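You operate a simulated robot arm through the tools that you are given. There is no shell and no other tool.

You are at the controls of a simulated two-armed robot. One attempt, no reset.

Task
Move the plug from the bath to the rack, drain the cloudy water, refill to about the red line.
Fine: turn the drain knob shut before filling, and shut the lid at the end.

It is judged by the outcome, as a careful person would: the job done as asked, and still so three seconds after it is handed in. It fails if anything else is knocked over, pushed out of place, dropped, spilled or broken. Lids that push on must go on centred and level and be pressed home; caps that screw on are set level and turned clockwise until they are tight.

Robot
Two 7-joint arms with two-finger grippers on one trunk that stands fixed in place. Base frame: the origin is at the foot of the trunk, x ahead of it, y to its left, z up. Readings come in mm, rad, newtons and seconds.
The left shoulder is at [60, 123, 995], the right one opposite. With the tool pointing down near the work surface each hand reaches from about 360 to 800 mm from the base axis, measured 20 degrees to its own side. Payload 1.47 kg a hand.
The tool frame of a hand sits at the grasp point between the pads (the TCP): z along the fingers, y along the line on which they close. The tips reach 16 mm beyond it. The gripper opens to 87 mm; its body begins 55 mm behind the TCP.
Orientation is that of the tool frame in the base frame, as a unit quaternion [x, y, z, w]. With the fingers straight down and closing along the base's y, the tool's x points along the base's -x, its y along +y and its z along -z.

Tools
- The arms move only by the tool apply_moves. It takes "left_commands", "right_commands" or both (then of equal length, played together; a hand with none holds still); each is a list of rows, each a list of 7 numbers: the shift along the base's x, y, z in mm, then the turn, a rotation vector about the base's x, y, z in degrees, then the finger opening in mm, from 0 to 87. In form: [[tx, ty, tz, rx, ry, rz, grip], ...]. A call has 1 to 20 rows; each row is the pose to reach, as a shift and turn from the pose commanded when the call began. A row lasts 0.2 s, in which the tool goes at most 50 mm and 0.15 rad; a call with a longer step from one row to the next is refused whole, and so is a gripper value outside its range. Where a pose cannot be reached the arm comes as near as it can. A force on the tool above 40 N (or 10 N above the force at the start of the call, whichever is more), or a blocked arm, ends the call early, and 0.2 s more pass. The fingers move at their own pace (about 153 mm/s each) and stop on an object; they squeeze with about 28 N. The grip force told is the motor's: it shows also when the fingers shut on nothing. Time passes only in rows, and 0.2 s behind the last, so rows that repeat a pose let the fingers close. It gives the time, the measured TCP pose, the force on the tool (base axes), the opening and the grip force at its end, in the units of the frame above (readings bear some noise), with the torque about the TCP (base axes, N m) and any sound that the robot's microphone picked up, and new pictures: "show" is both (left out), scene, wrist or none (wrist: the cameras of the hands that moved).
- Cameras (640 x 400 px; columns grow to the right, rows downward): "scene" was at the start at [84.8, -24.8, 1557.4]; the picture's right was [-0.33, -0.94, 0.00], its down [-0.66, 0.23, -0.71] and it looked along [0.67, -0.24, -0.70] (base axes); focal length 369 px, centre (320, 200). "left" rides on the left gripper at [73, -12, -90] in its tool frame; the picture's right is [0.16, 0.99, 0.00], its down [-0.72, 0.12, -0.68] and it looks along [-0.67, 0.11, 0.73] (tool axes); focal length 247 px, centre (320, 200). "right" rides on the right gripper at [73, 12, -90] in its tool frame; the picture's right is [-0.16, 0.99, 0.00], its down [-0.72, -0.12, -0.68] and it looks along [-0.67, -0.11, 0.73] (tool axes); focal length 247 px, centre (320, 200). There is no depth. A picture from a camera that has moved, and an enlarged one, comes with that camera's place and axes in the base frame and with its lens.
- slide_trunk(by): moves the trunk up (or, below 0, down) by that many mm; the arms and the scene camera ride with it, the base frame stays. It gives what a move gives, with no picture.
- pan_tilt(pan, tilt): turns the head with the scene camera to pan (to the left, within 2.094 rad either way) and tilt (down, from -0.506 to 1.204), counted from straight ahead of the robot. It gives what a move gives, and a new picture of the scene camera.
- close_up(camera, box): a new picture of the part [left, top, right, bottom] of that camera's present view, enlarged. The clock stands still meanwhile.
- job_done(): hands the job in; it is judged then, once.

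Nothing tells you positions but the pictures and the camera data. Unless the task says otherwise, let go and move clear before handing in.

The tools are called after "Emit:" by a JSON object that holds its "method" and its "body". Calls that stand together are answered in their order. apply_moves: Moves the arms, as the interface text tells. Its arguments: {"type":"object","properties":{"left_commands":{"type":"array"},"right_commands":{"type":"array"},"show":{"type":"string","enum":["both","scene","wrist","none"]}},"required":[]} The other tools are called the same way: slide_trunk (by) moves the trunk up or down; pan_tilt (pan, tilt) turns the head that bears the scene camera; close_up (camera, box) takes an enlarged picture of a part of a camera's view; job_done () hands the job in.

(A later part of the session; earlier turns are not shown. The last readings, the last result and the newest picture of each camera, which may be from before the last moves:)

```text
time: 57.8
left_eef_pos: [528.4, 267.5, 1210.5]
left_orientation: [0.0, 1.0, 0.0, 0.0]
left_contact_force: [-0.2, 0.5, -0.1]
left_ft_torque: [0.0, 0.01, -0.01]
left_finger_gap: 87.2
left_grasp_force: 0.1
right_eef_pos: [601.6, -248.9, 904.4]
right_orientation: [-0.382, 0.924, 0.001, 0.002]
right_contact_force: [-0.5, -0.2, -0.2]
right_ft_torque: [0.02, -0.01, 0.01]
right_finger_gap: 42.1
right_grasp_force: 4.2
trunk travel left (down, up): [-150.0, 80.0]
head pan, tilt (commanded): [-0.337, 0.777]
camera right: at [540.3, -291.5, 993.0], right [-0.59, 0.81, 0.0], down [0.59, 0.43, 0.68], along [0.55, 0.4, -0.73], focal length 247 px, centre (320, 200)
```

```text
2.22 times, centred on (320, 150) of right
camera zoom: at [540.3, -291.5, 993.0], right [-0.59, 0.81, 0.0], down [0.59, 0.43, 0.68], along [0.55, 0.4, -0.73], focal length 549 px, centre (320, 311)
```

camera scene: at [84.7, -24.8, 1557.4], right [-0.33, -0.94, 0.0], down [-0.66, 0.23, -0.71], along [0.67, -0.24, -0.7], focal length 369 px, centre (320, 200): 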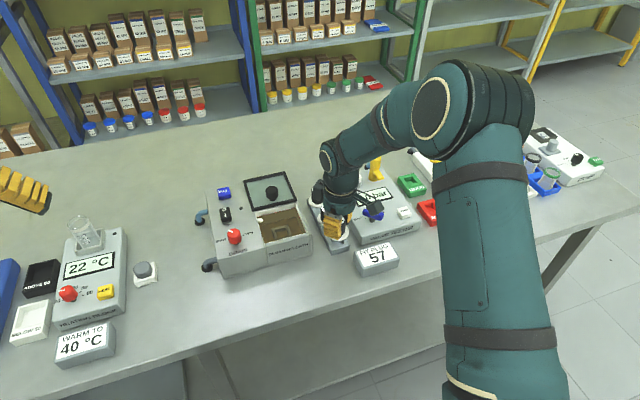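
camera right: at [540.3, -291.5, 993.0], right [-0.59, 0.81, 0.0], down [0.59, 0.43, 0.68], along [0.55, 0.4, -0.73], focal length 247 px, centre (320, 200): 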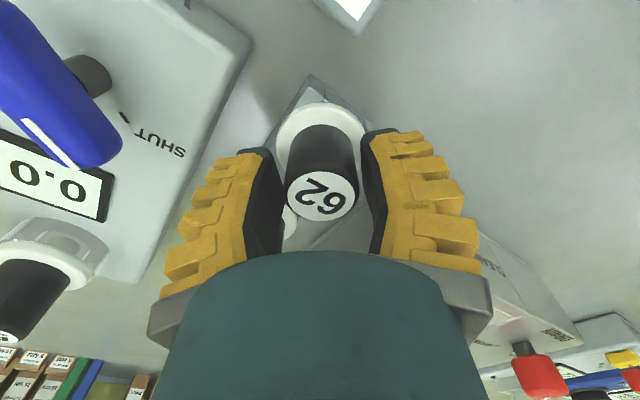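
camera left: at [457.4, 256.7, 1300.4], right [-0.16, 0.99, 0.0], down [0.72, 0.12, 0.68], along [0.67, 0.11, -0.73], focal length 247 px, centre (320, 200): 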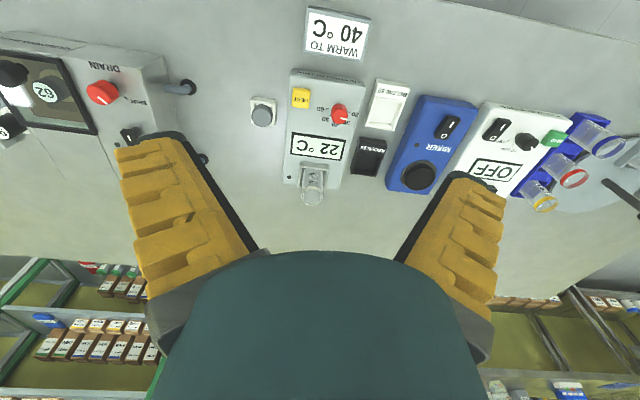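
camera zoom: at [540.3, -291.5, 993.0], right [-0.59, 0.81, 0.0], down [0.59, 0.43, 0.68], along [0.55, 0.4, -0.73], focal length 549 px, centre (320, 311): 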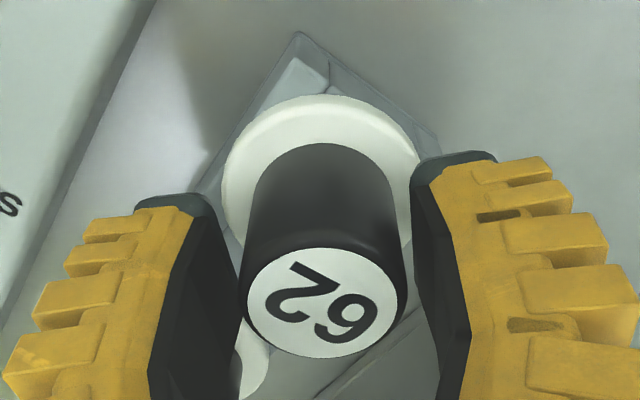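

The plug stands free in the slot. Rising straight up now.

Emit:
{"method": "apply_moves", "body": {"right_commands": [[0.4, -0.5, 0, 0, 0, 0, 38], [0.4, -0.5, 6, 0, 0, 0, 38], [0.4, -0.5, 14, 0, 0, 0, 38], [0.4, -0.5, 26, 0, 0, 0, 38], [0.4, -0.5, 46, 0, 0, 0, 38], [0.4, -0.5, 80, 0, 0, 0, 38], [0.4, -0.5, 120, 0, 0, 0, 38], [0.4, -0.5, 130, 0, 0, 0, 38]]}}

Emit:
{"method": "close_up", "body": {"camera": "scene", "box": [300, 170, 380, 260]}}

Emit:
{"method": "close_up", "body": {"camera": "right", "box": [200, 20, 440, 200]}}

```text
time: 59.6
left_eef_pos: [530.0, 266.9, 1210.0]
left_orientation: [0.0, 1.0, 0.0, -0.001]
left_contact_force: [-0.5, -0.8, 0.0]
left_ft_torque: [0.0, 0.02, 0.01]
left_finger_gap: 87.0
left_grasp_force: 0.0
right_eef_pos: [599.6, -249.1, 1033.5]
right_orientation: [-0.382, 0.924, 0.0, 0.0]
right_contact_force: [0.3, 0.0, -0.2]
right_ft_torque: [-0.01, -0.03, 0.01]
right_finger_gap: 43.7
right_grasp_force: 3.7
trunk travel left (down, up): [-150.0, 80.0]
head pan, tilt (commanded): [-0.337, 0.777]
camera scene: at [85.0, -24.8, 1557.3], right [-0.33, -0.94, 0.0], down [-0.66, 0.23, -0.71], along [0.67, -0.24, -0.7], focal length 369 px, centre (320, 200)
camera right: at [539.3, -291.9, 1122.2], right [-0.59, 0.81, 0.0], down [0.59, 0.43, 0.68], along [0.55, 0.4, -0.73], focal length 247 px, centre (320, 200)
```

scene: 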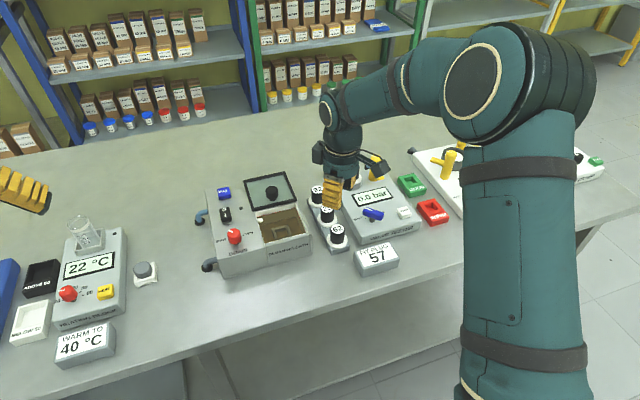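
right: 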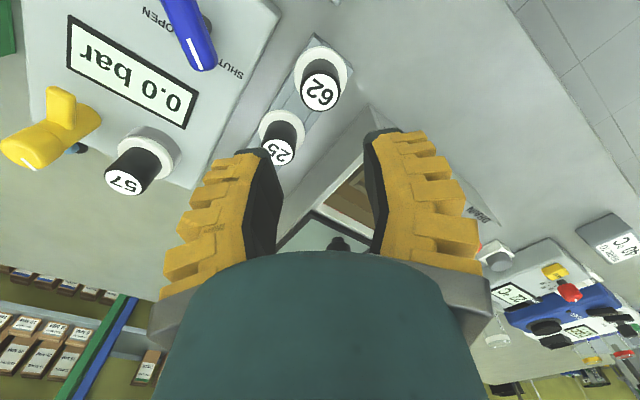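

```text
4.44 times, centred on (340, 215) of scene
camera zoom: at [85.0, -24.8, 1557.3], right [-0.33, -0.94, 0.0], down [-0.66, 0.23, -0.71], along [0.67, -0.24, -0.7], focal length 1638 px, centre (231, 133)
```

zoom: 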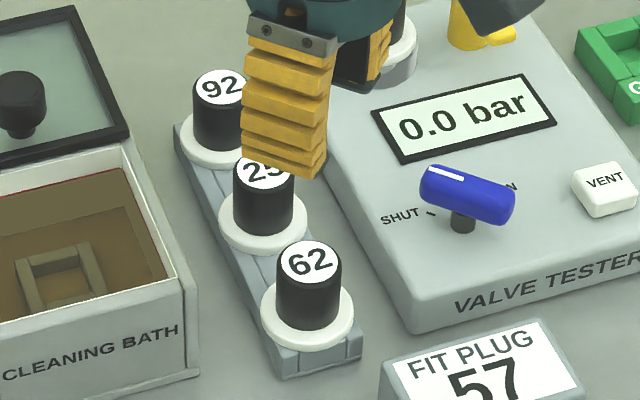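

```text
2.22 times, centred on (320, 110) of right
camera zoom: at [539.3, -291.9, 1122.2], right [-0.59, 0.81, 0.0], down [0.59, 0.43, 0.68], along [0.55, 0.4, -0.73], focal length 549 px, centre (320, 400)
```

zoom: 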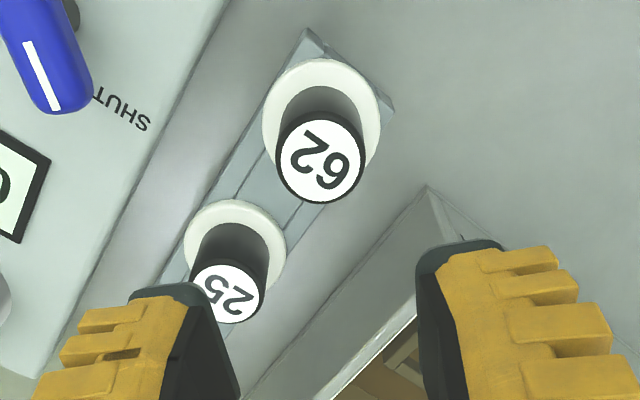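

Plug 62 now sits upright in the rack, in line with 25 and 92. Next is the drain: I'll bring the right hand above the red knob and look at its markings.

Emit:
{"method": "apply_moves", "body": {"right_commands": [[0, 28, 2, 0, 0, -6, 45], [0, 56, 4, 0, 0, -12, 45], [0, 84, 6, 0, 0, -18, 45], [0, 112, 6, 0, 0, -24, 45], [0, 140, 6, 0, 0, -30, 45], [0, 168, 6, 0, 0, -36, 45], [0, 196, 6, 0, 0, -42, 45], [0, 222, 6, 0, 0, -45, 45], [0, 222, 6, 0, 0, -45, 45]]}}

Emit:
{"method": "close_up", "body": {"camera": "right", "box": [240, 80, 400, 200]}}

Emit:
{"method": "close_up", "body": {"camera": "scene", "box": [200, 200, 280, 270]}}

```text
time: 61.6
left_eef_pos: [528.9, 267.0, 1210.5]
left_orientation: [0.0, 1.0, 0.0, 0.0]
left_contact_force: [-0.3, 0.4, 0.1]
left_ft_torque: [-0.02, 0.02, 0.0]
left_finger_gap: 87.0
left_grasp_force: 0.0
right_eef_pos: [597.7, -26.0, 1040.8]
right_orientation: [0.0, 1.0, 0.0, 0.0]
right_contact_force: [0.5, 0.1, -0.2]
right_ft_torque: [0.01, 0.0, 0.01]
right_finger_gap: 50.5
right_grasp_force: 3.4
trunk travel left (down, up): [-150.0, 80.0]
head pan, tilt (commanded): [-0.337, 0.777]
camera scene: at [84.8, -25.2, 1557.4], right [-0.33, -0.94, 0.0], down [-0.66, 0.23, -0.71], along [0.67, -0.24, -0.7], focal length 369 px, centre (320, 200)
camera right: at [525.6, -13.9, 1130.4], right [0.16, 0.99, 0.0], down [0.72, -0.12, 0.68], along [0.67, -0.11, -0.73], focal length 247 px, centre (320, 200)
```

scene: 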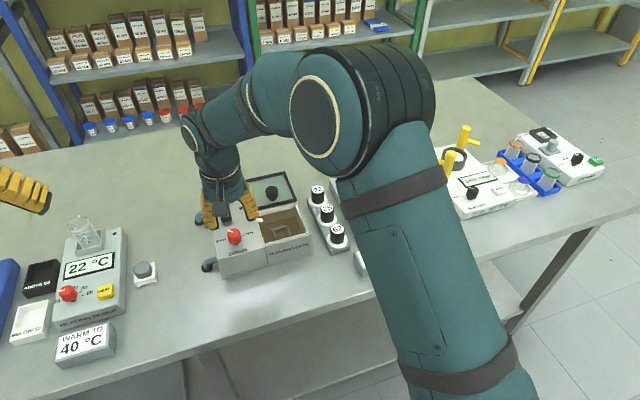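
right: 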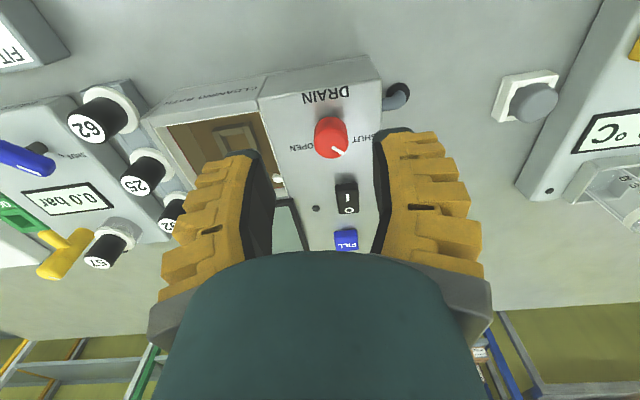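

```text
3.33 times, centred on (320, 140) of right
camera zoom: at [525.6, -13.9, 1130.4], right [0.16, 0.99, 0.0], down [0.72, -0.12, 0.68], along [0.67, -0.11, -0.73], focal length 823 px, centre (320, 400)
```

zoom: 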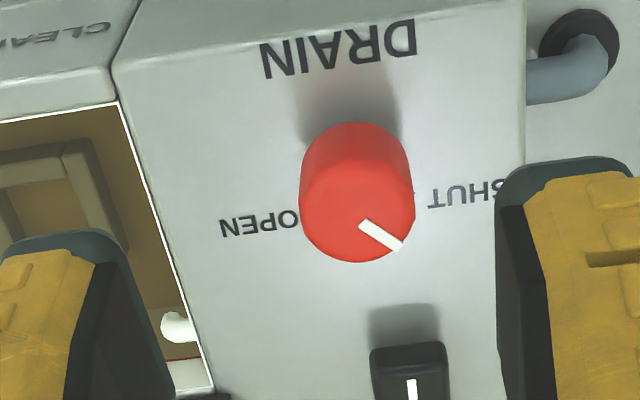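

```text
5.71 times, centred on (240, 235) of scene
camera zoom: at [84.8, -25.2, 1557.4], right [-0.33, -0.94, 0.0], down [-0.66, 0.23, -0.71], along [0.67, -0.24, -0.7], focal length 2107 px, centre (777, 0)
```

zoom: 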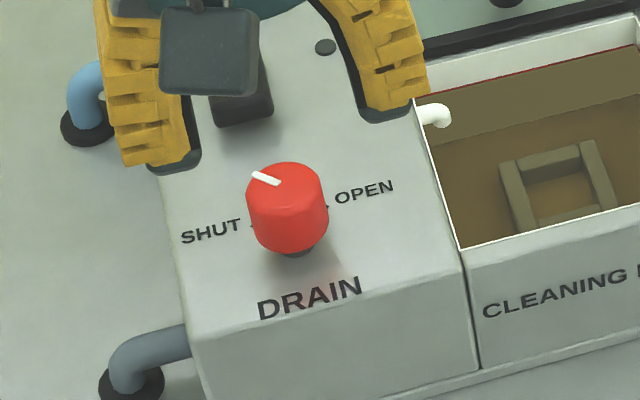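

The pointer is at SHUT now (ticks at about ±45° from straight back), so opening means turning it roughly 90° clockwise seen from above. I'll move above the knob at about (631, −22) and turn the hand +45° ready for the turn.

Emit:
{"method": "apply_moves", "body": {"right_commands": [[10, 2, -8, 0, 0, 8, 40], [20, 4, -16, 0, 0, 16, 40], [30, 5, -24, 0, 0, 24, 40], [30, 5, -32, 0, 0, 32, 40], [30, 5, -40, 0, 0, 40, 40], [30, 5, -40, 0, 0, 45, 40], [30, 5, -40, 0, 0, 45, 40]]}}

Emit:
{"method": "close_up", "body": {"camera": "right", "box": [200, 60, 440, 240]}}

Emit:
{"method": "close_up", "body": {"camera": "scene", "box": [190, 180, 280, 270]}}

```text
time: 63.2
left_eef_pos: [530.4, 266.8, 1210.3]
left_orientation: [0.0, 1.0, 0.0, 0.0]
left_contact_force: [0.7, 0.0, -0.9]
left_ft_torque: [0.01, 0.0, 0.0]
left_finger_gap: 87.1
left_grasp_force: 0.1
right_eef_pos: [631.3, -22.7, 999.0]
right_orientation: [-0.383, 0.924, 0.0, 0.0]
right_contact_force: [1.0, -0.3, 0.4]
right_ft_torque: [0.03, -0.03, -0.02]
right_finger_gap: 45.9
right_grasp_force: 4.3
trunk travel left (down, up): [-150.0, 80.0]
head pan, tilt (commanded): [-0.337, 0.777]
camera scene: at [85.0, -24.8, 1557.3], right [-0.33, -0.94, 0.0], down [-0.66, 0.23, -0.71], along [0.67, -0.24, -0.7], focal length 369 px, centre (320, 200)
camera right: at [569.8, -64.5, 1088.9], right [-0.59, 0.81, 0.0], down [0.59, 0.43, 0.68], along [0.55, 0.4, -0.73], focal length 247 px, centre (320, 200)
```

scene: 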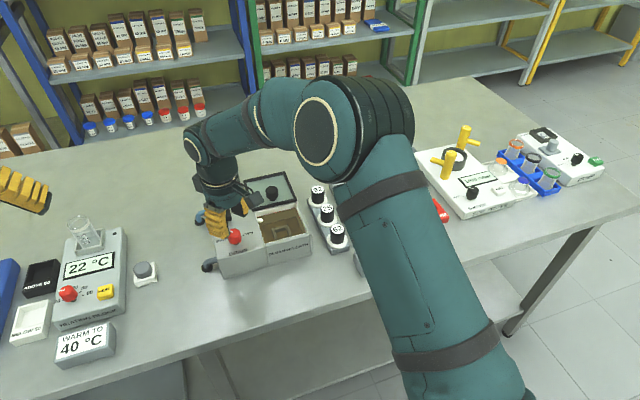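
right: 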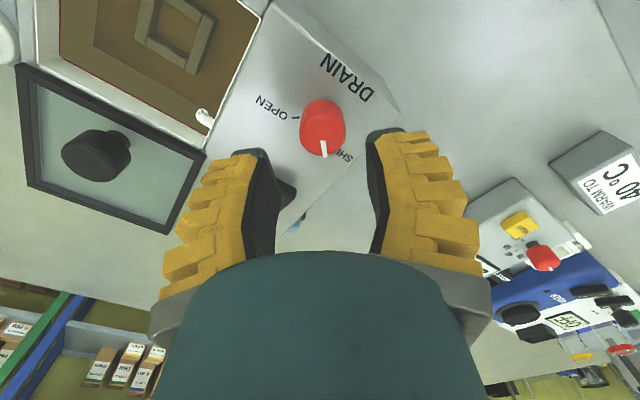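

```text
2.22 times, centred on (320, 150) of right
camera zoom: at [569.8, -64.5, 1088.9], right [-0.59, 0.81, 0.0], down [0.59, 0.43, 0.68], along [0.55, 0.4, -0.73], focal length 549 px, centre (320, 311)
```

zoom: 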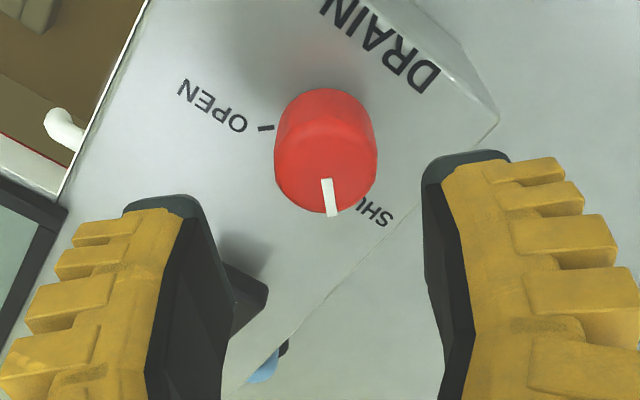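

```text
4.44 times, centred on (235, 225) of scene
camera zoom: at [85.0, -24.8, 1557.3], right [-0.33, -0.94, 0.0], down [-0.66, 0.23, -0.71], along [0.67, -0.24, -0.7], focal length 1638 px, centre (698, 89)
```

zoom: 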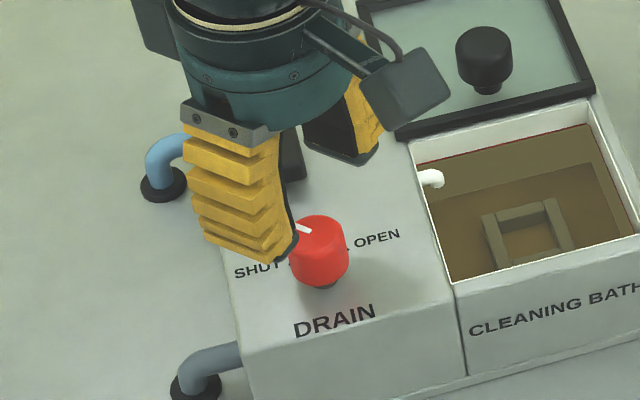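

The pointer is at the SHUT mark and the OPEN tick lies about 90° clockwise. Small correction, then descend around the knob.

Emit:
{"method": "apply_moves", "body": {"right_commands": [[-1, 1.5, -10, 0, 0, 0, 40], [-1, 1.5, -22, 0, 0, 0, 40], [-1, 1.5, -34, 0, 0, 0, 40], [-1, 1.5, -42, 0, 0, 0, 40], [-1, 1.5, -46, 0, 0, 0, 40], [-1, 1.5, -46, 0, 0, 0, 40]]}}

Emit:
{"method": "close_up", "body": {"camera": "right", "box": [200, 60, 440, 240]}}

Emit:
{"method": "close_up", "body": {"camera": "scene", "box": [200, 190, 270, 260]}}

```text
time: 64.6
left_eef_pos: [530.0, 268.3, 1210.8]
left_orientation: [0.0, 1.0, 0.001, -0.001]
left_contact_force: [-0.2, 0.2, -0.1]
left_ft_torque: [-0.03, -0.02, 0.0]
left_finger_gap: 87.1
left_grasp_force: 0.0
right_eef_pos: [629.2, -21.5, 953.3]
right_orientation: [-0.383, 0.924, 0.0, -0.001]
right_contact_force: [-0.7, -1.0, -0.3]
right_ft_torque: [0.02, -0.01, 0.0]
right_finger_gap: 45.8
right_grasp_force: 4.3
trunk travel left (down, up): [-150.0, 80.0]
head pan, tilt (commanded): [-0.337, 0.777]
camera scene: at [84.7, -24.8, 1557.4], right [-0.33, -0.94, 0.0], down [-0.66, 0.23, -0.71], along [0.67, -0.24, -0.7], focal length 369 px, centre (320, 200)
camera right: at [568.8, -63.7, 1042.9], right [-0.59, 0.81, 0.0], down [0.59, 0.43, 0.68], along [0.55, 0.4, -0.73], focal length 247 px, centre (320, 200)
```

scene: 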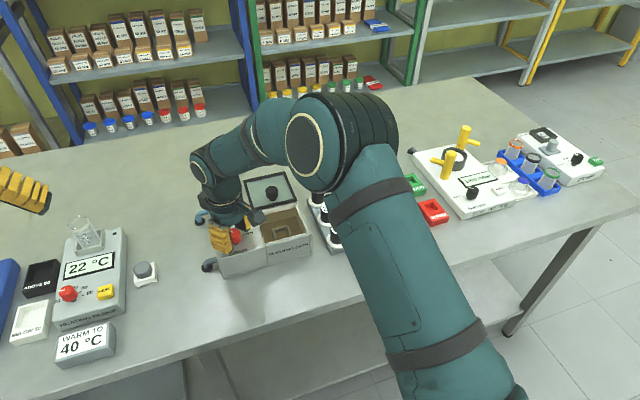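
right: 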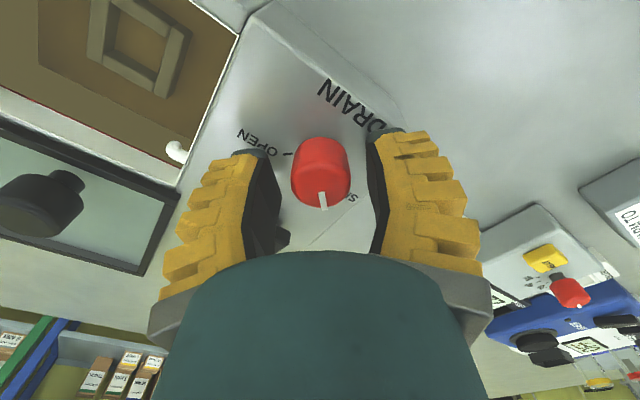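

```text
2.22 times, centred on (320, 150) of right
camera zoom: at [568.8, -63.7, 1042.9], right [-0.59, 0.81, 0.0], down [0.59, 0.43, 0.68], along [0.55, 0.4, -0.73], focal length 549 px, centre (320, 311)
```

zoom: 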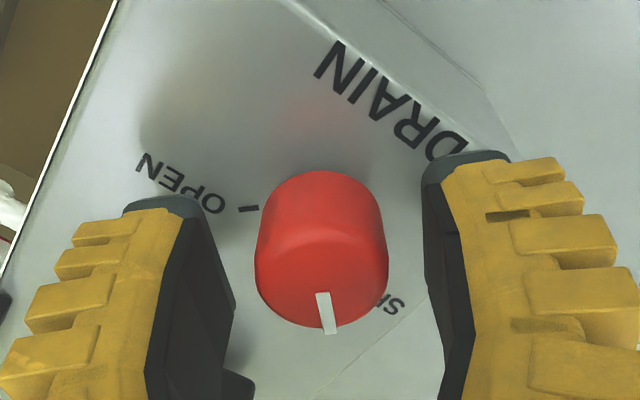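

```text
5.71 times, centred on (235, 225) of scene
camera zoom: at [84.7, -24.8, 1557.4], right [-0.33, -0.94, 0.0], down [-0.66, 0.23, -0.71], along [0.67, -0.24, -0.7], focal length 2107 px, centre (806, 57)
```

zoom: 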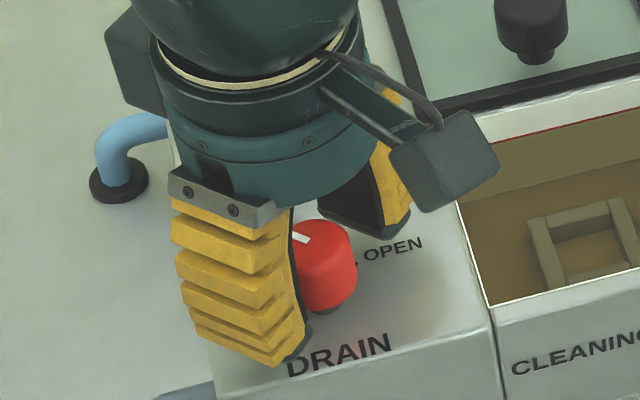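

Emit:
{"method": "apply_moves", "body": {"right_commands": [[0, 0, -1, 0, 0, 0, 40], [0, 0, -3, 0, 0, 0, 40], [0, 0, -3, 0, 0, 0, 25], [0, 0, -3, 0, 0, 0, 15], [0, 0, -3, 0, 0, 0, 5], [0, 0, -3, 0, 0, 0, 5]], "show": "wrist"}}

Emit:
{"method": "close_up", "body": {"camera": "right", "box": [200, 60, 440, 240]}}

```text
time: 66.0
left_eef_pos: [528.3, 267.2, 1211.4]
left_orientation: [0.0, 1.0, -0.001, 0.001]
left_contact_force: [0.9, -0.2, -0.7]
left_ft_torque: [-0.03, -0.01, -0.01]
left_finger_gap: 87.2
left_grasp_force: 0.2
right_eef_pos: [630.0, -22.0, 951.3]
right_orientation: [-0.383, 0.924, -0.001, 0.001]
right_contact_force: [-4.7, -1.1, 4.7]
right_ft_torque: [-0.39, 0.42, -0.01]
right_finger_gap: 20.6
right_grasp_force: 29.8
trunk travel left (down, up): [-150.0, 80.0]
head pan, tilt (commanded): [-0.337, 0.777]
camera right: at [568.1, -63.6, 1040.5], right [-0.59, 0.81, 0.0], down [0.59, 0.43, 0.68], along [0.55, 0.4, -0.73], focal length 247 px, centre (320, 200)
```

right: 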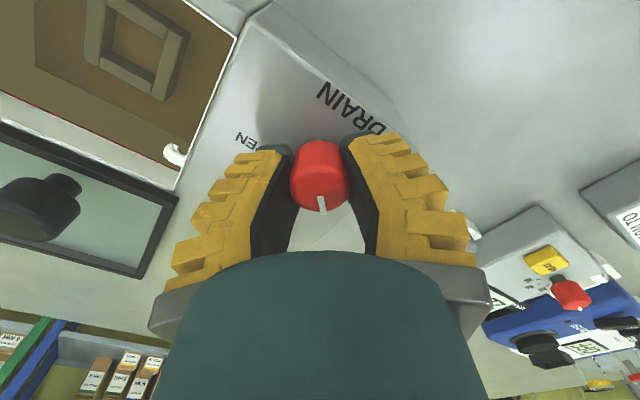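

```text
2.22 times, centred on (320, 150) of right
camera zoom: at [568.1, -63.6, 1040.5], right [-0.59, 0.81, 0.0], down [0.59, 0.43, 0.68], along [0.55, 0.4, -0.73], focal length 549 px, centre (320, 311)
```

zoom: 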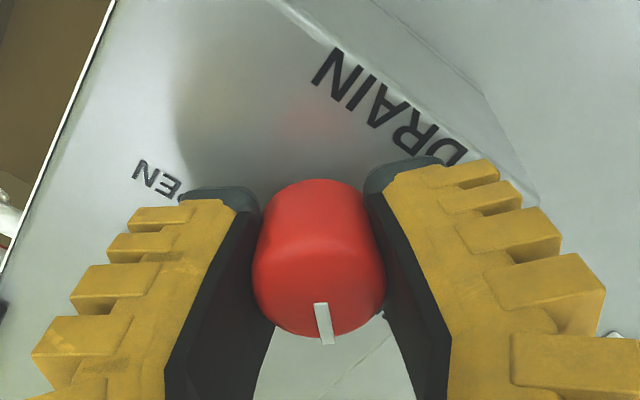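

The knob is gripped. Turning clockwise in stages toward OPEN.

Emit:
{"method": "apply_moves", "body": {"right_commands": [[0, 0, 0, 0, 0, -6, 5], [0, 0, 0, 0, 0, -13, 5], [0, 0, 0, 0, 0, -20, 5], [0, 0, 0, 0, 0, -27, 5], [0, 0, 0, 0, 0, -34, 5], [0, 0, 0, 0, 0, -41, 5], [0, 0, 0, 0, 0, -45, 5]], "show": "wrist"}}

Emit:
{"method": "close_up", "body": {"camera": "right", "box": [200, 60, 440, 240]}}

```text
time: 67.6
left_eef_pos: [530.8, 267.3, 1210.9]
left_orientation: [0.0, 1.0, 0.0, 0.0]
left_contact_force: [0.0, 0.3, 0.5]
left_ft_torque: [-0.01, 0.0, -0.02]
left_finger_gap: 87.1
left_grasp_force: 0.0
right_eef_pos: [628.7, -21.3, 951.0]
right_orientation: [0.0, 1.0, 0.0, 0.001]
right_contact_force: [-3.5, -5.8, 5.7]
right_ft_torque: [-0.03, 0.48, 0.01]
right_finger_gap: 19.9
right_grasp_force: 30.0
trunk travel left (down, up): [-150.0, 80.0]
head pan, tilt (commanded): [-0.337, 0.777]
camera right: at [555.1, -9.3, 1040.5], right [0.16, 0.99, 0.0], down [0.72, -0.12, 0.68], along [0.67, -0.11, -0.73], focal length 247 px, centre (320, 200)
```

right: 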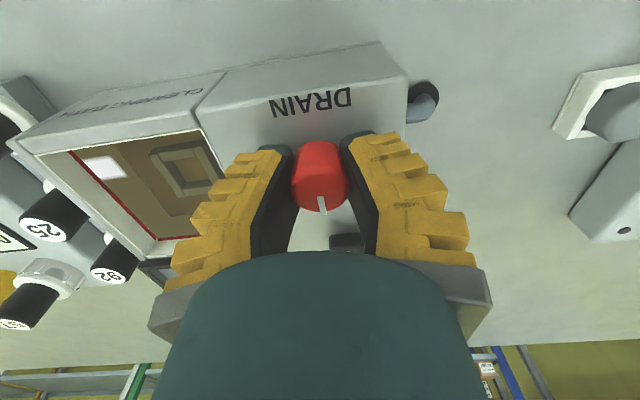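

```text
2.22 times, centred on (320, 150) of right
camera zoom: at [555.1, -9.3, 1040.5], right [0.16, 0.99, 0.0], down [0.72, -0.12, 0.68], along [0.67, -0.11, -0.73], focal length 549 px, centre (320, 311)
```

zoom: 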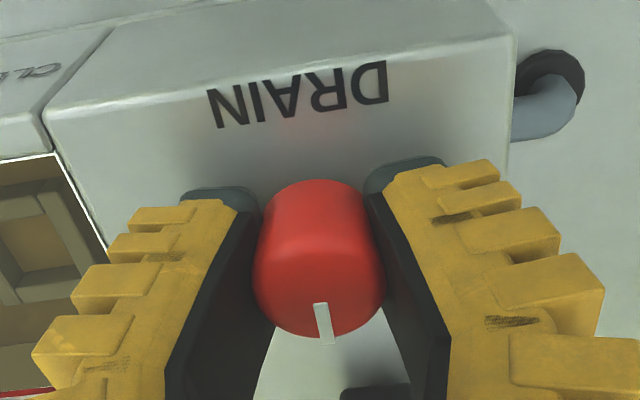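

The knob turns with the hand. Continuing the second 45°.

Emit:
{"method": "apply_moves", "body": {"right_commands": [[0, 0, 0, 0, 0, -7, 5], [0, 0, 0, 0, 0, -14, 5], [0, 0, 0, 0, 0, -21, 5], [0, 0, 0, 0, 0, -28, 5], [0, 0, 0, 0, 0, -35, 5], [0, 0, 0, 0, 0, -42, 5], [0, 0, 0, 0, 0, -46, 5]]}}

Emit:
{"method": "close_up", "body": {"camera": "right", "box": [200, 60, 440, 240]}}

Emit:
{"method": "close_up", "body": {"camera": "scene", "box": [190, 170, 330, 280]}}

```text
time: 69.2
left_eef_pos: [529.1, 265.3, 1211.1]
left_orientation: [0.001, 1.0, 0.001, 0.001]
left_contact_force: [0.6, 0.0, -0.6]
left_ft_torque: [0.0, -0.01, 0.01]
left_finger_gap: 86.8
left_grasp_force: 0.1
right_eef_pos: [628.9, -22.7, 951.3]
right_orientation: [0.392, 0.92, 0.0, 0.0]
right_contact_force: [-9.4, -11.2, 8.8]
right_ft_torque: [-0.08, 0.06, 0.22]
right_finger_gap: 18.6
right_grasp_force: 29.9
trunk travel left (down, up): [-150.0, 80.0]
head pan, tilt (commanded): [-0.337, 0.777]
camera scene: at [82.9, -26.2, 1557.5], right [-0.33, -0.94, 0.0], down [-0.66, 0.23, -0.71], along [0.67, -0.24, -0.7], focal length 369 px, centre (320, 200)
camera right: at [585.1, 39.2, 1040.6], right [0.82, 0.57, 0.0], down [0.42, -0.6, 0.68], along [0.39, -0.56, -0.73], focal length 247 px, centre (320, 200)
```

scene: 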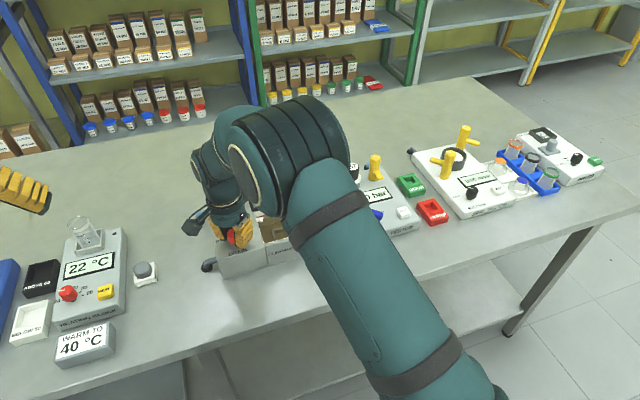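
right: 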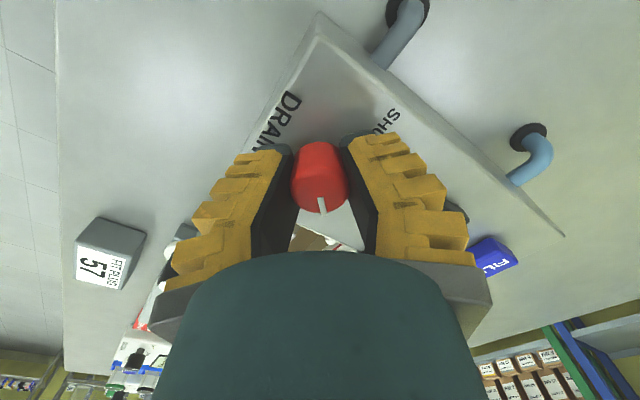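

```text
2.22 times, centred on (320, 150) of right
camera zoom: at [585.1, 39.2, 1040.6], right [0.82, 0.57, 0.0], down [0.42, -0.6, 0.68], along [0.39, -0.56, -0.73], focal length 549 px, centre (320, 311)
```

zoom: 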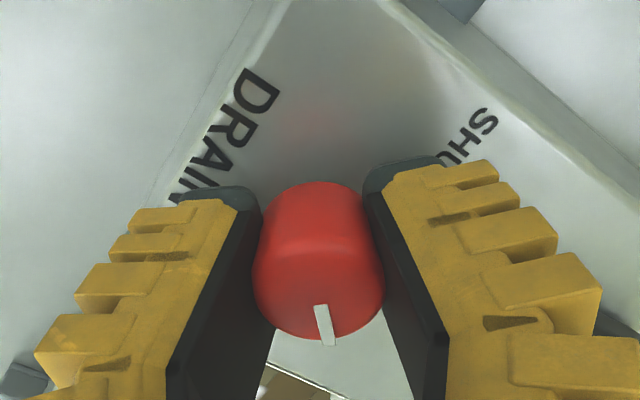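

```text
3.64 times, centred on (260, 225) of scene
camera zoom: at [82.9, -26.2, 1557.5], right [-0.33, -0.94, 0.0], down [-0.66, 0.23, -0.71], along [0.67, -0.24, -0.7], focal length 1341 px, centre (538, 109)
```

zoom: 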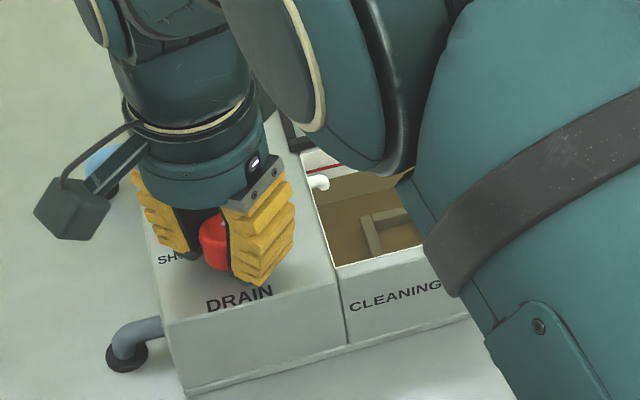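

The knob reached its OPEN stop and the water level is visibly dropping below the red line. I'll ease the torque, release the knob and rise to watch it drain.

Emit:
{"method": "apply_moves", "body": {"right_commands": [[-1.5, -1.5, 0, 0, 0, 1, 5], [-1.5, -1.5, 0, 0, 0, 1, 25], [-1.5, -1.5, 0, 0, 0, 1, 40], [-1.5, -1.5, 0, 0, 0, 1, 40], [0, 0, 15, 0, 0, 1, 40], [0, 0, 35, 0, 0, 1, 40], [0, 0, 60, 0, 0, 1, 40], [0, 0, 60, 0, 0, 1, 40]]}}

Emit:
{"method": "close_up", "body": {"camera": "scene", "box": [200, 180, 330, 280]}}

Emit:
{"method": "close_up", "body": {"camera": "right", "box": [160, 60, 480, 260]}}

```text
time: 71.0
left_eef_pos: [529.7, 268.4, 1209.9]
left_orientation: [0.0, 1.0, 0.0, 0.0]
left_contact_force: [-0.1, 0.1, 0.4]
left_ft_torque: [-0.01, 0.0, 0.0]
left_finger_gap: 86.8
left_grasp_force: 0.0
right_eef_pos: [629.2, -21.1, 1012.2]
right_orientation: [0.383, 0.924, 0.0, 0.0]
right_contact_force: [-0.5, 0.7, -0.6]
right_ft_torque: [0.03, -0.03, 0.02]
right_finger_gap: 45.6
right_grasp_force: 4.1
trunk travel left (down, up): [-150.0, 80.0]
head pan, tilt (commanded): [-0.337, 0.777]
camera scene: at [85.3, -24.8, 1557.3], right [-0.33, -0.94, 0.0], down [-0.66, 0.23, -0.71], along [0.67, -0.24, -0.7], focal length 369 px, centre (320, 200)
camera right: at [585.3, 39.8, 1100.6], right [0.81, 0.59, 0.0], down [0.43, -0.59, 0.68], along [0.4, -0.55, -0.73], focal length 247 px, centre (320, 200)
```

scene: 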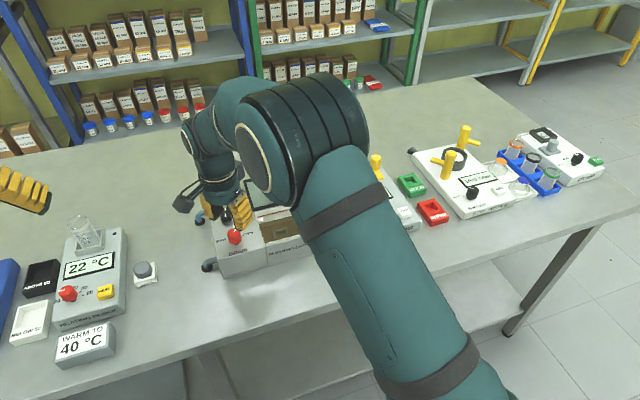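
right: 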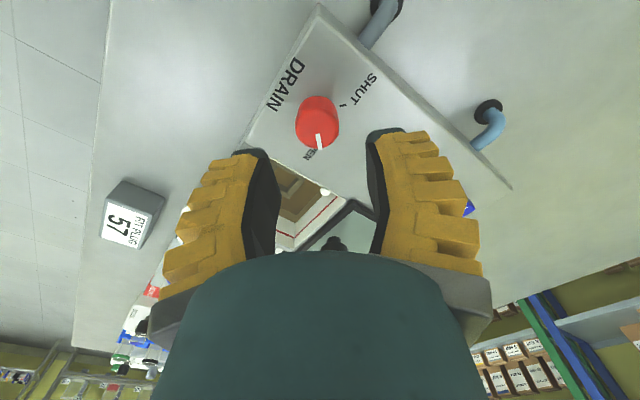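

```text
4.00 times, centred on (265, 230) of scene
camera zoom: at [85.3, -24.8, 1557.3], right [-0.33, -0.94, 0.0], down [-0.66, 0.23, -0.71], along [0.67, -0.24, -0.7], focal length 1475 px, centre (540, 80)
```

zoom: 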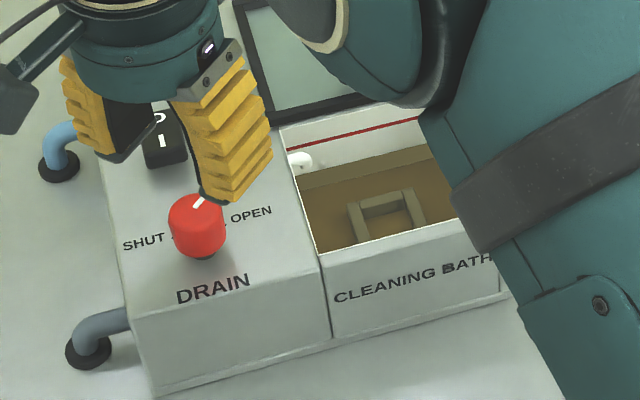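

```text
2.00 times, centred on (320, 160) of right
camera zoom: at [585.3, 39.8, 1100.6], right [0.81, 0.59, 0.0], down [0.43, -0.59, 0.68], along [0.4, -0.55, -0.73], focal length 494 px, centre (320, 280)
```

zoom: 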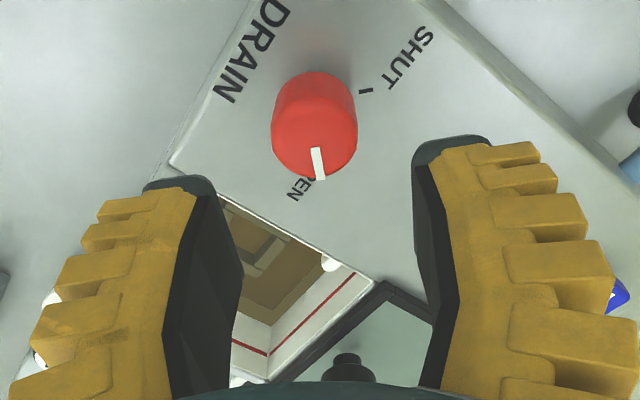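

The knob reads OPEN and the bath is draining; the red line is now well above the water. I'll wait and watch the level.

Emit:
{"method": "apply_moves", "body": {"right_commands": [[0, 0, 0, 0, 0, 0, 40], [0, 0, 0, 0, 0, 0, 40], [0, 0, 0, 0, 0, 0, 40], [0, 0, 0, 0, 0, 0, 40], [0, 0, 0, 0, 0, 0, 40], [0, 0, 0, 0, 0, 0, 40], [0, 0, 0, 0, 0, 0, 40], [0, 0, 0, 0, 0, 0, 40], [0, 0, 0, 0, 0, 0, 40], [0, 0, 0, 0, 0, 0, 40], [0, 0, 0, 0, 0, 0, 40], [0, 0, 0, 0, 0, 0, 40], [0, 0, 0, 0, 0, 0, 40], [0, 0, 0, 0, 0, 0, 40], [0, 0, 0, 0, 0, 0, 40]], "show": "none"}}

Emit:
{"method": "close_up", "body": {"camera": "scene", "box": [240, 190, 320, 260]}}

Emit:
{"method": "close_up", "body": {"camera": "right", "box": [240, 130, 400, 260]}}

```text
time: 74.2
left_eef_pos: [528.6, 267.3, 1210.0]
left_orientation: [0.0, 1.0, 0.0, 0.0]
left_contact_force: [0.1, -0.5, 0.8]
left_ft_torque: [0.03, -0.02, -0.01]
left_finger_gap: 87.0
left_grasp_force: 0.0
right_eef_pos: [629.7, -20.4, 1011.1]
right_orientation: [0.382, 0.924, 0.0, 0.0]
right_contact_force: [0.5, -0.2, 0.0]
right_ft_torque: [-0.02, 0.0, 0.01]
right_finger_gap: 46.0
right_grasp_force: 3.5
trunk travel left (down, up): [-150.0, 80.0]
head pan, tilt (commanded): [-0.337, 0.777]
```

```text
5.71 times, centred on (280, 225) of scene
camera zoom: at [84.8, -24.8, 1557.4], right [-0.33, -0.94, 0.0], down [-0.66, 0.23, -0.71], along [0.67, -0.24, -0.7], focal length 2107 px, centre (549, 57)
```

zoom: 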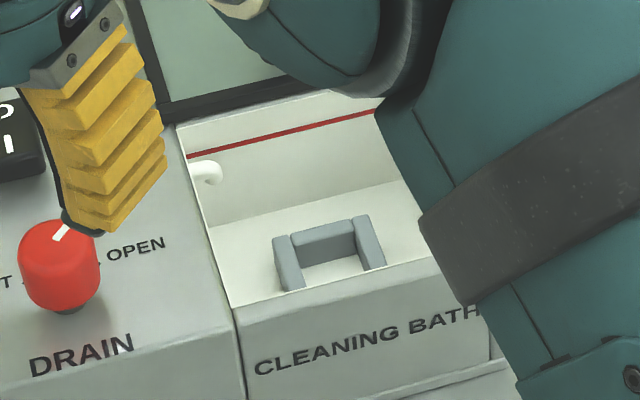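

```text
3.08 times, centred on (320, 195) of right
camera zoom: at [585.0, 39.9, 1100.7], right [0.81, 0.59, 0.0], down [0.43, -0.59, 0.68], along [0.4, -0.55, -0.73], focal length 760 px, centre (320, 215)
```

zoom: 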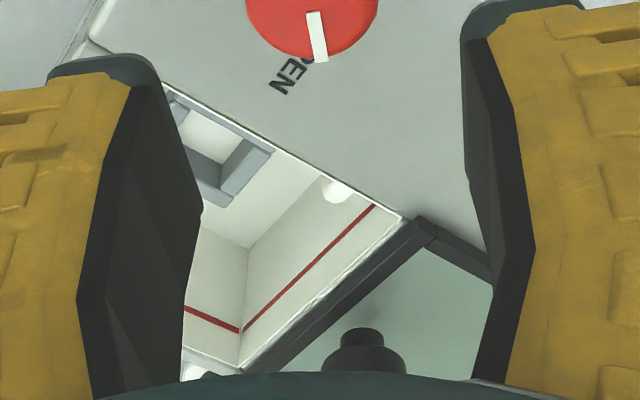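

The bath is empty and clean. Now I'll close the drain: go back down over the knob, grip it, and turn it 90° counter-clockwise to SHUT.

Emit:
{"method": "apply_moves", "body": {"right_commands": [[-1.6, -1.2, -12, 0, 0, 0, 40], [-1.6, -1.2, -30, 0, 0, 0, 40], [-1.6, -1.2, -46, 0, 0, 0, 40], [-1.6, -1.2, -56, 0, 0, 0, 40], [-1.6, -1.2, -60, 0, 0, 0, 40], [-1.6, -1.2, -60, 0, 0, 0, 25], [-1.6, -1.2, -60, 0, 0, 0, 12], [-1.6, -1.2, -60, 0, 0, 0, 5], [-1.6, -1.2, -60, 0, 0, 0, 5]], "show": "wrist"}}

Emit:
{"method": "close_up", "body": {"camera": "right", "box": [200, 60, 440, 240]}}

```text
time: 76.2
left_eef_pos: [529.0, 267.1, 1210.4]
left_orientation: [0.0, 1.0, 0.0, 0.0]
left_contact_force: [-0.3, -1.2, -0.6]
left_ft_torque: [0.01, 0.0, 0.01]
left_finger_gap: 87.1
left_grasp_force: 0.0
right_eef_pos: [628.3, -21.4, 951.1]
right_orientation: [0.382, 0.924, 0.0, 0.001]
right_contact_force: [-0.8, -1.4, 1.9]
right_ft_torque: [-0.02, -0.04, 0.02]
right_finger_gap: 21.5
right_grasp_force: 30.3
trunk travel left (down, up): [-150.0, 80.0]
head pan, tilt (commanded): [-0.337, 0.777]
camera right: at [583.8, 38.7, 1040.4], right [0.81, 0.59, 0.0], down [0.43, -0.59, 0.68], along [0.4, -0.55, -0.73], focal length 247 px, centre (320, 200)
```

right: 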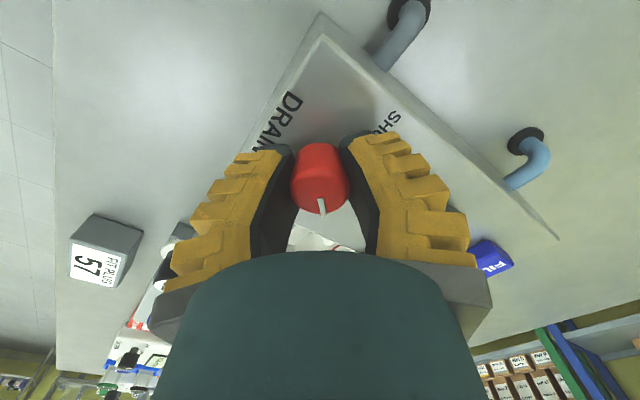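

```text
2.22 times, centred on (320, 150) of right
camera zoom: at [583.8, 38.7, 1040.4], right [0.81, 0.59, 0.0], down [0.43, -0.59, 0.68], along [0.4, -0.55, -0.73], focal length 549 px, centre (320, 311)
```

zoom: 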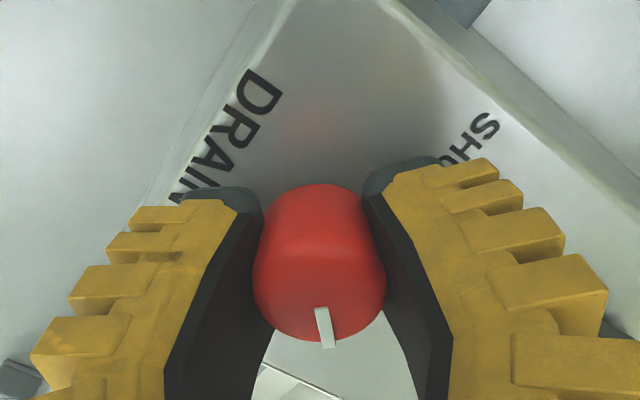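

Well centred (little side force). Turning counter-clockwise 90° back to SHUT, with a couple of degrees extra to reach its stop.

Emit:
{"method": "apply_moves", "body": {"right_commands": [[0, 0, 0, 0, 0, 7, 5], [0, 0, 0, 0, 0, 14, 5], [0, 0, 0, 0, 0, 21, 5], [0, 0, 0, 0, 0, 28, 5], [0, 0, 0, 0, 0, 35, 5], [0, 0, 0, 0, 0, 42, 5], [0, 0, 0, 0, 0, 49, 5], [0, 0, 0, 0, 0, 56, 5], [0, 0, 0, 0, 0, 63, 5], [0, 0, 0, 0, 0, 70, 5], [0, 0, 0, 0, 0, 77, 5], [0, 0, 0, 0, 0, 84, 5], [0, 0, 0, 0, 0, 90, 5], [0, 0, 0, 0, 0, 92, 5]]}}

Emit:
{"method": "close_up", "body": {"camera": "right", "box": [200, 60, 440, 240]}}

Emit:
{"method": "close_up", "body": {"camera": "scene", "box": [200, 180, 330, 280]}}

```text
time: 79.2
left_eef_pos: [529.4, 267.6, 1211.0]
left_orientation: [0.0, 1.0, 0.0, 0.001]
left_contact_force: [0.3, 0.1, 0.3]
left_ft_torque: [0.0, -0.02, 0.03]
left_finger_gap: 86.8
left_grasp_force: 0.2
right_eef_pos: [628.5, -21.8, 951.0]
right_orientation: [-0.4, 0.917, 0.0, 0.001]
right_contact_force: [1.8, 1.6, 9.9]
right_ft_torque: [0.14, -0.12, -0.26]
right_finger_gap: 20.1
right_grasp_force: 30.3
trunk travel left (down, up): [-150.0, 80.0]
head pan, tilt (commanded): [-0.337, 0.777]
camera scene: at [84.1, -24.5, 1557.5], right [-0.33, -0.94, 0.0], down [-0.66, 0.23, -0.71], along [0.67, -0.24, -0.7], focal length 369 px, centre (320, 200)
camera right: at [568.7, -66.7, 1040.5], right [-0.62, 0.79, 0.0], down [0.58, 0.45, 0.68], along [0.54, 0.42, -0.73], focal length 247 px, centre (320, 200)
```

scene: 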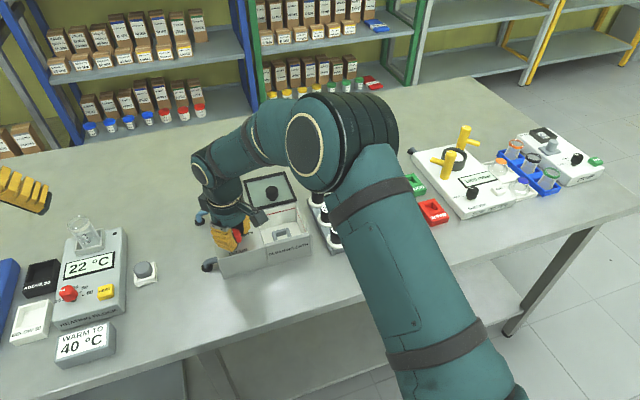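
right: 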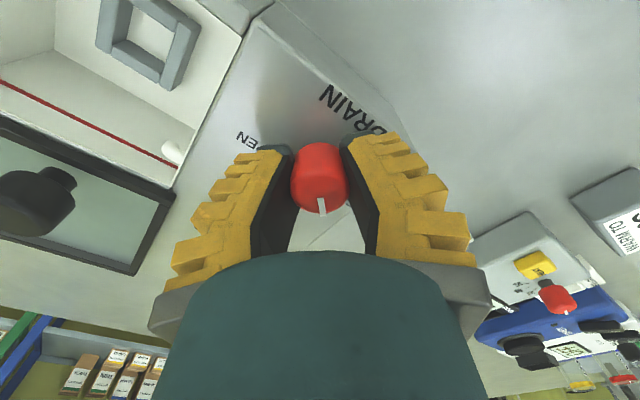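

```text
2.22 times, centred on (320, 150) of right
camera zoom: at [568.7, -66.7, 1040.5], right [-0.62, 0.79, 0.0], down [0.58, 0.45, 0.68], along [0.54, 0.42, -0.73], focal length 549 px, centre (320, 311)
```

zoom: 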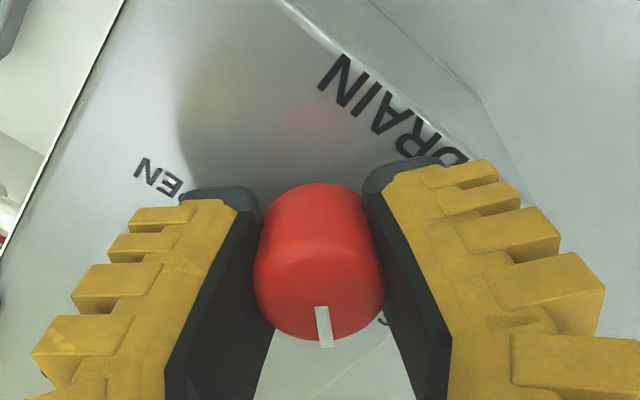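

```text
4.00 times, centred on (265, 230) of scene
camera zoom: at [84.1, -24.5, 1557.5], right [-0.33, -0.94, 0.0], down [-0.66, 0.23, -0.71], along [0.67, -0.24, -0.7], focal length 1475 px, centre (540, 80)
```

zoom: 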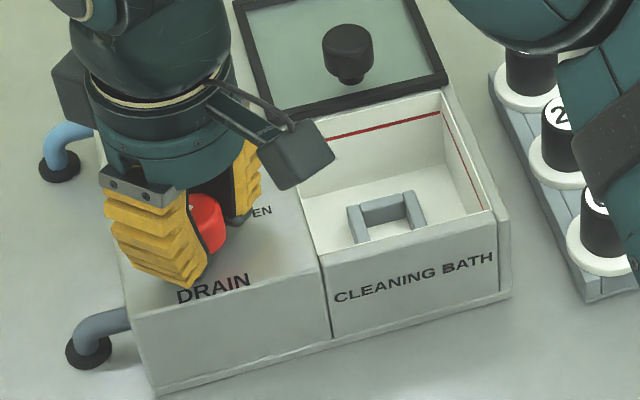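

Reached the SHUT stop (torque −0.26 Nm). I'll relieve the torque, let go and rise, then confirm the pointer.

Emit:
{"method": "apply_moves", "body": {"right_commands": [[0, 0, 0, 0, 0, -1.5, 5], [0, 0, 0, 0, 0, -1.5, 25], [0, 0, 0, 0, 0, -1.5, 40], [0, 0, 0, 0, 0, -1.5, 40], [0, 0, 15, 0, 0, -1.5, 40], [0, 0, 35, 0, 0, -1.5, 40], [0, 0, 60, 0, 0, -1.5, 40], [0, 0, 80, 0, 0, -1.5, 40], [0, 0, 80, 0, 0, -1.5, 40]]}}

Emit:
{"method": "close_up", "body": {"camera": "right", "box": [200, 40, 440, 220]}}

Emit:
{"method": "close_up", "body": {"camera": "scene", "box": [200, 180, 330, 280]}}

```text
time: 81.2
left_eef_pos: [530.4, 266.4, 1211.0]
left_orientation: [0.0, 1.0, 0.0, 0.0]
left_contact_force: [-0.5, 0.1, -0.9]
left_ft_torque: [0.0, 0.01, 0.01]
left_finger_gap: 87.0
left_grasp_force: 0.0
right_eef_pos: [627.4, -22.4, 1032.8]
right_orientation: [-0.386, 0.922, 0.0, 0.0]
right_contact_force: [-0.6, -0.6, -0.4]
right_ft_torque: [0.0, -0.01, 0.02]
right_finger_gap: 45.8
right_grasp_force: 3.9
trunk travel left (down, up): [-150.0, 80.0]
head pan, tilt (commanded): [-0.337, 0.777]
camera scene: at [85.0, -24.8, 1557.3], right [-0.33, -0.94, 0.0], down [-0.66, 0.23, -0.71], along [0.67, -0.24, -0.7], focal length 369 px, centre (320, 200)
camera right: at [567.7, -66.5, 1120.8], right [-0.59, 0.8, 0.0], down [0.59, 0.43, 0.68], along [0.55, 0.4, -0.73], focal length 247 px, centre (320, 200)
```

scene: 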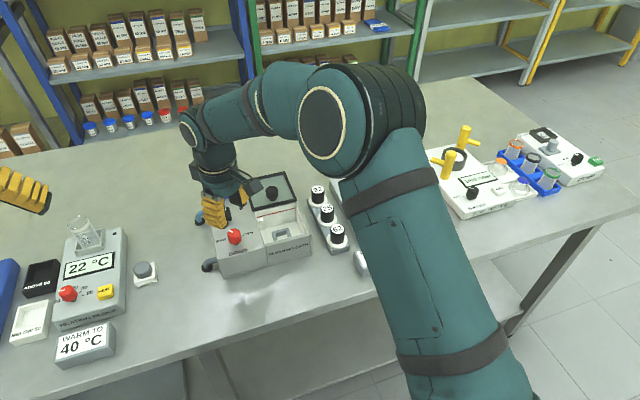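
right: 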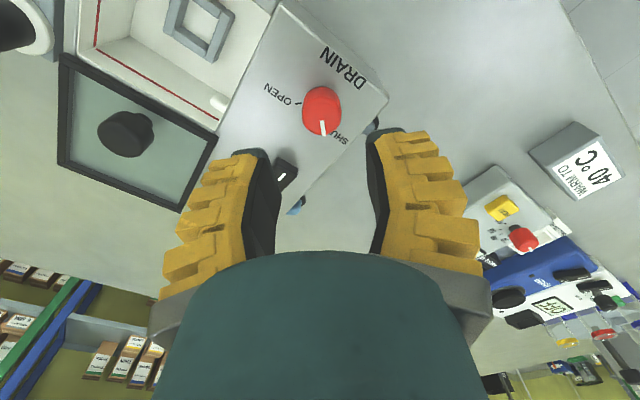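

```text
2.22 times, centred on (320, 130) of right
camera zoom: at [567.7, -66.5, 1120.8], right [-0.59, 0.8, 0.0], down [0.59, 0.43, 0.68], along [0.55, 0.4, -0.73], focal length 549 px, centre (320, 356)
```

zoom: 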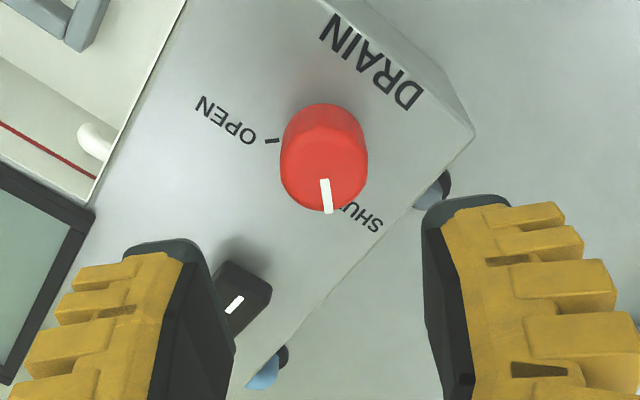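

```text
4.00 times, centred on (265, 230) of scene
camera zoom: at [85.0, -24.8, 1557.3], right [-0.33, -0.94, 0.0], down [-0.66, 0.23, -0.71], along [0.67, -0.24, -0.7], focal length 1475 px, centre (540, 80)
```

zoom: 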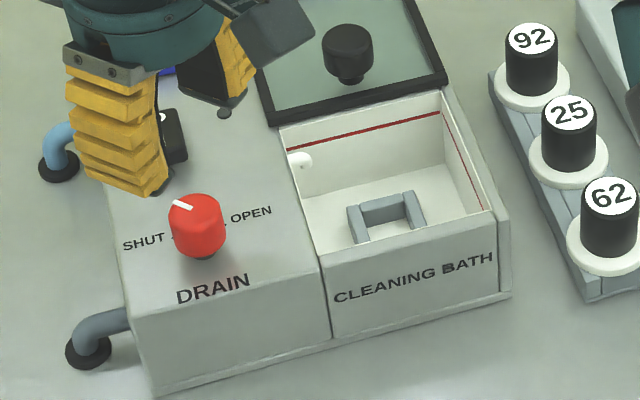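

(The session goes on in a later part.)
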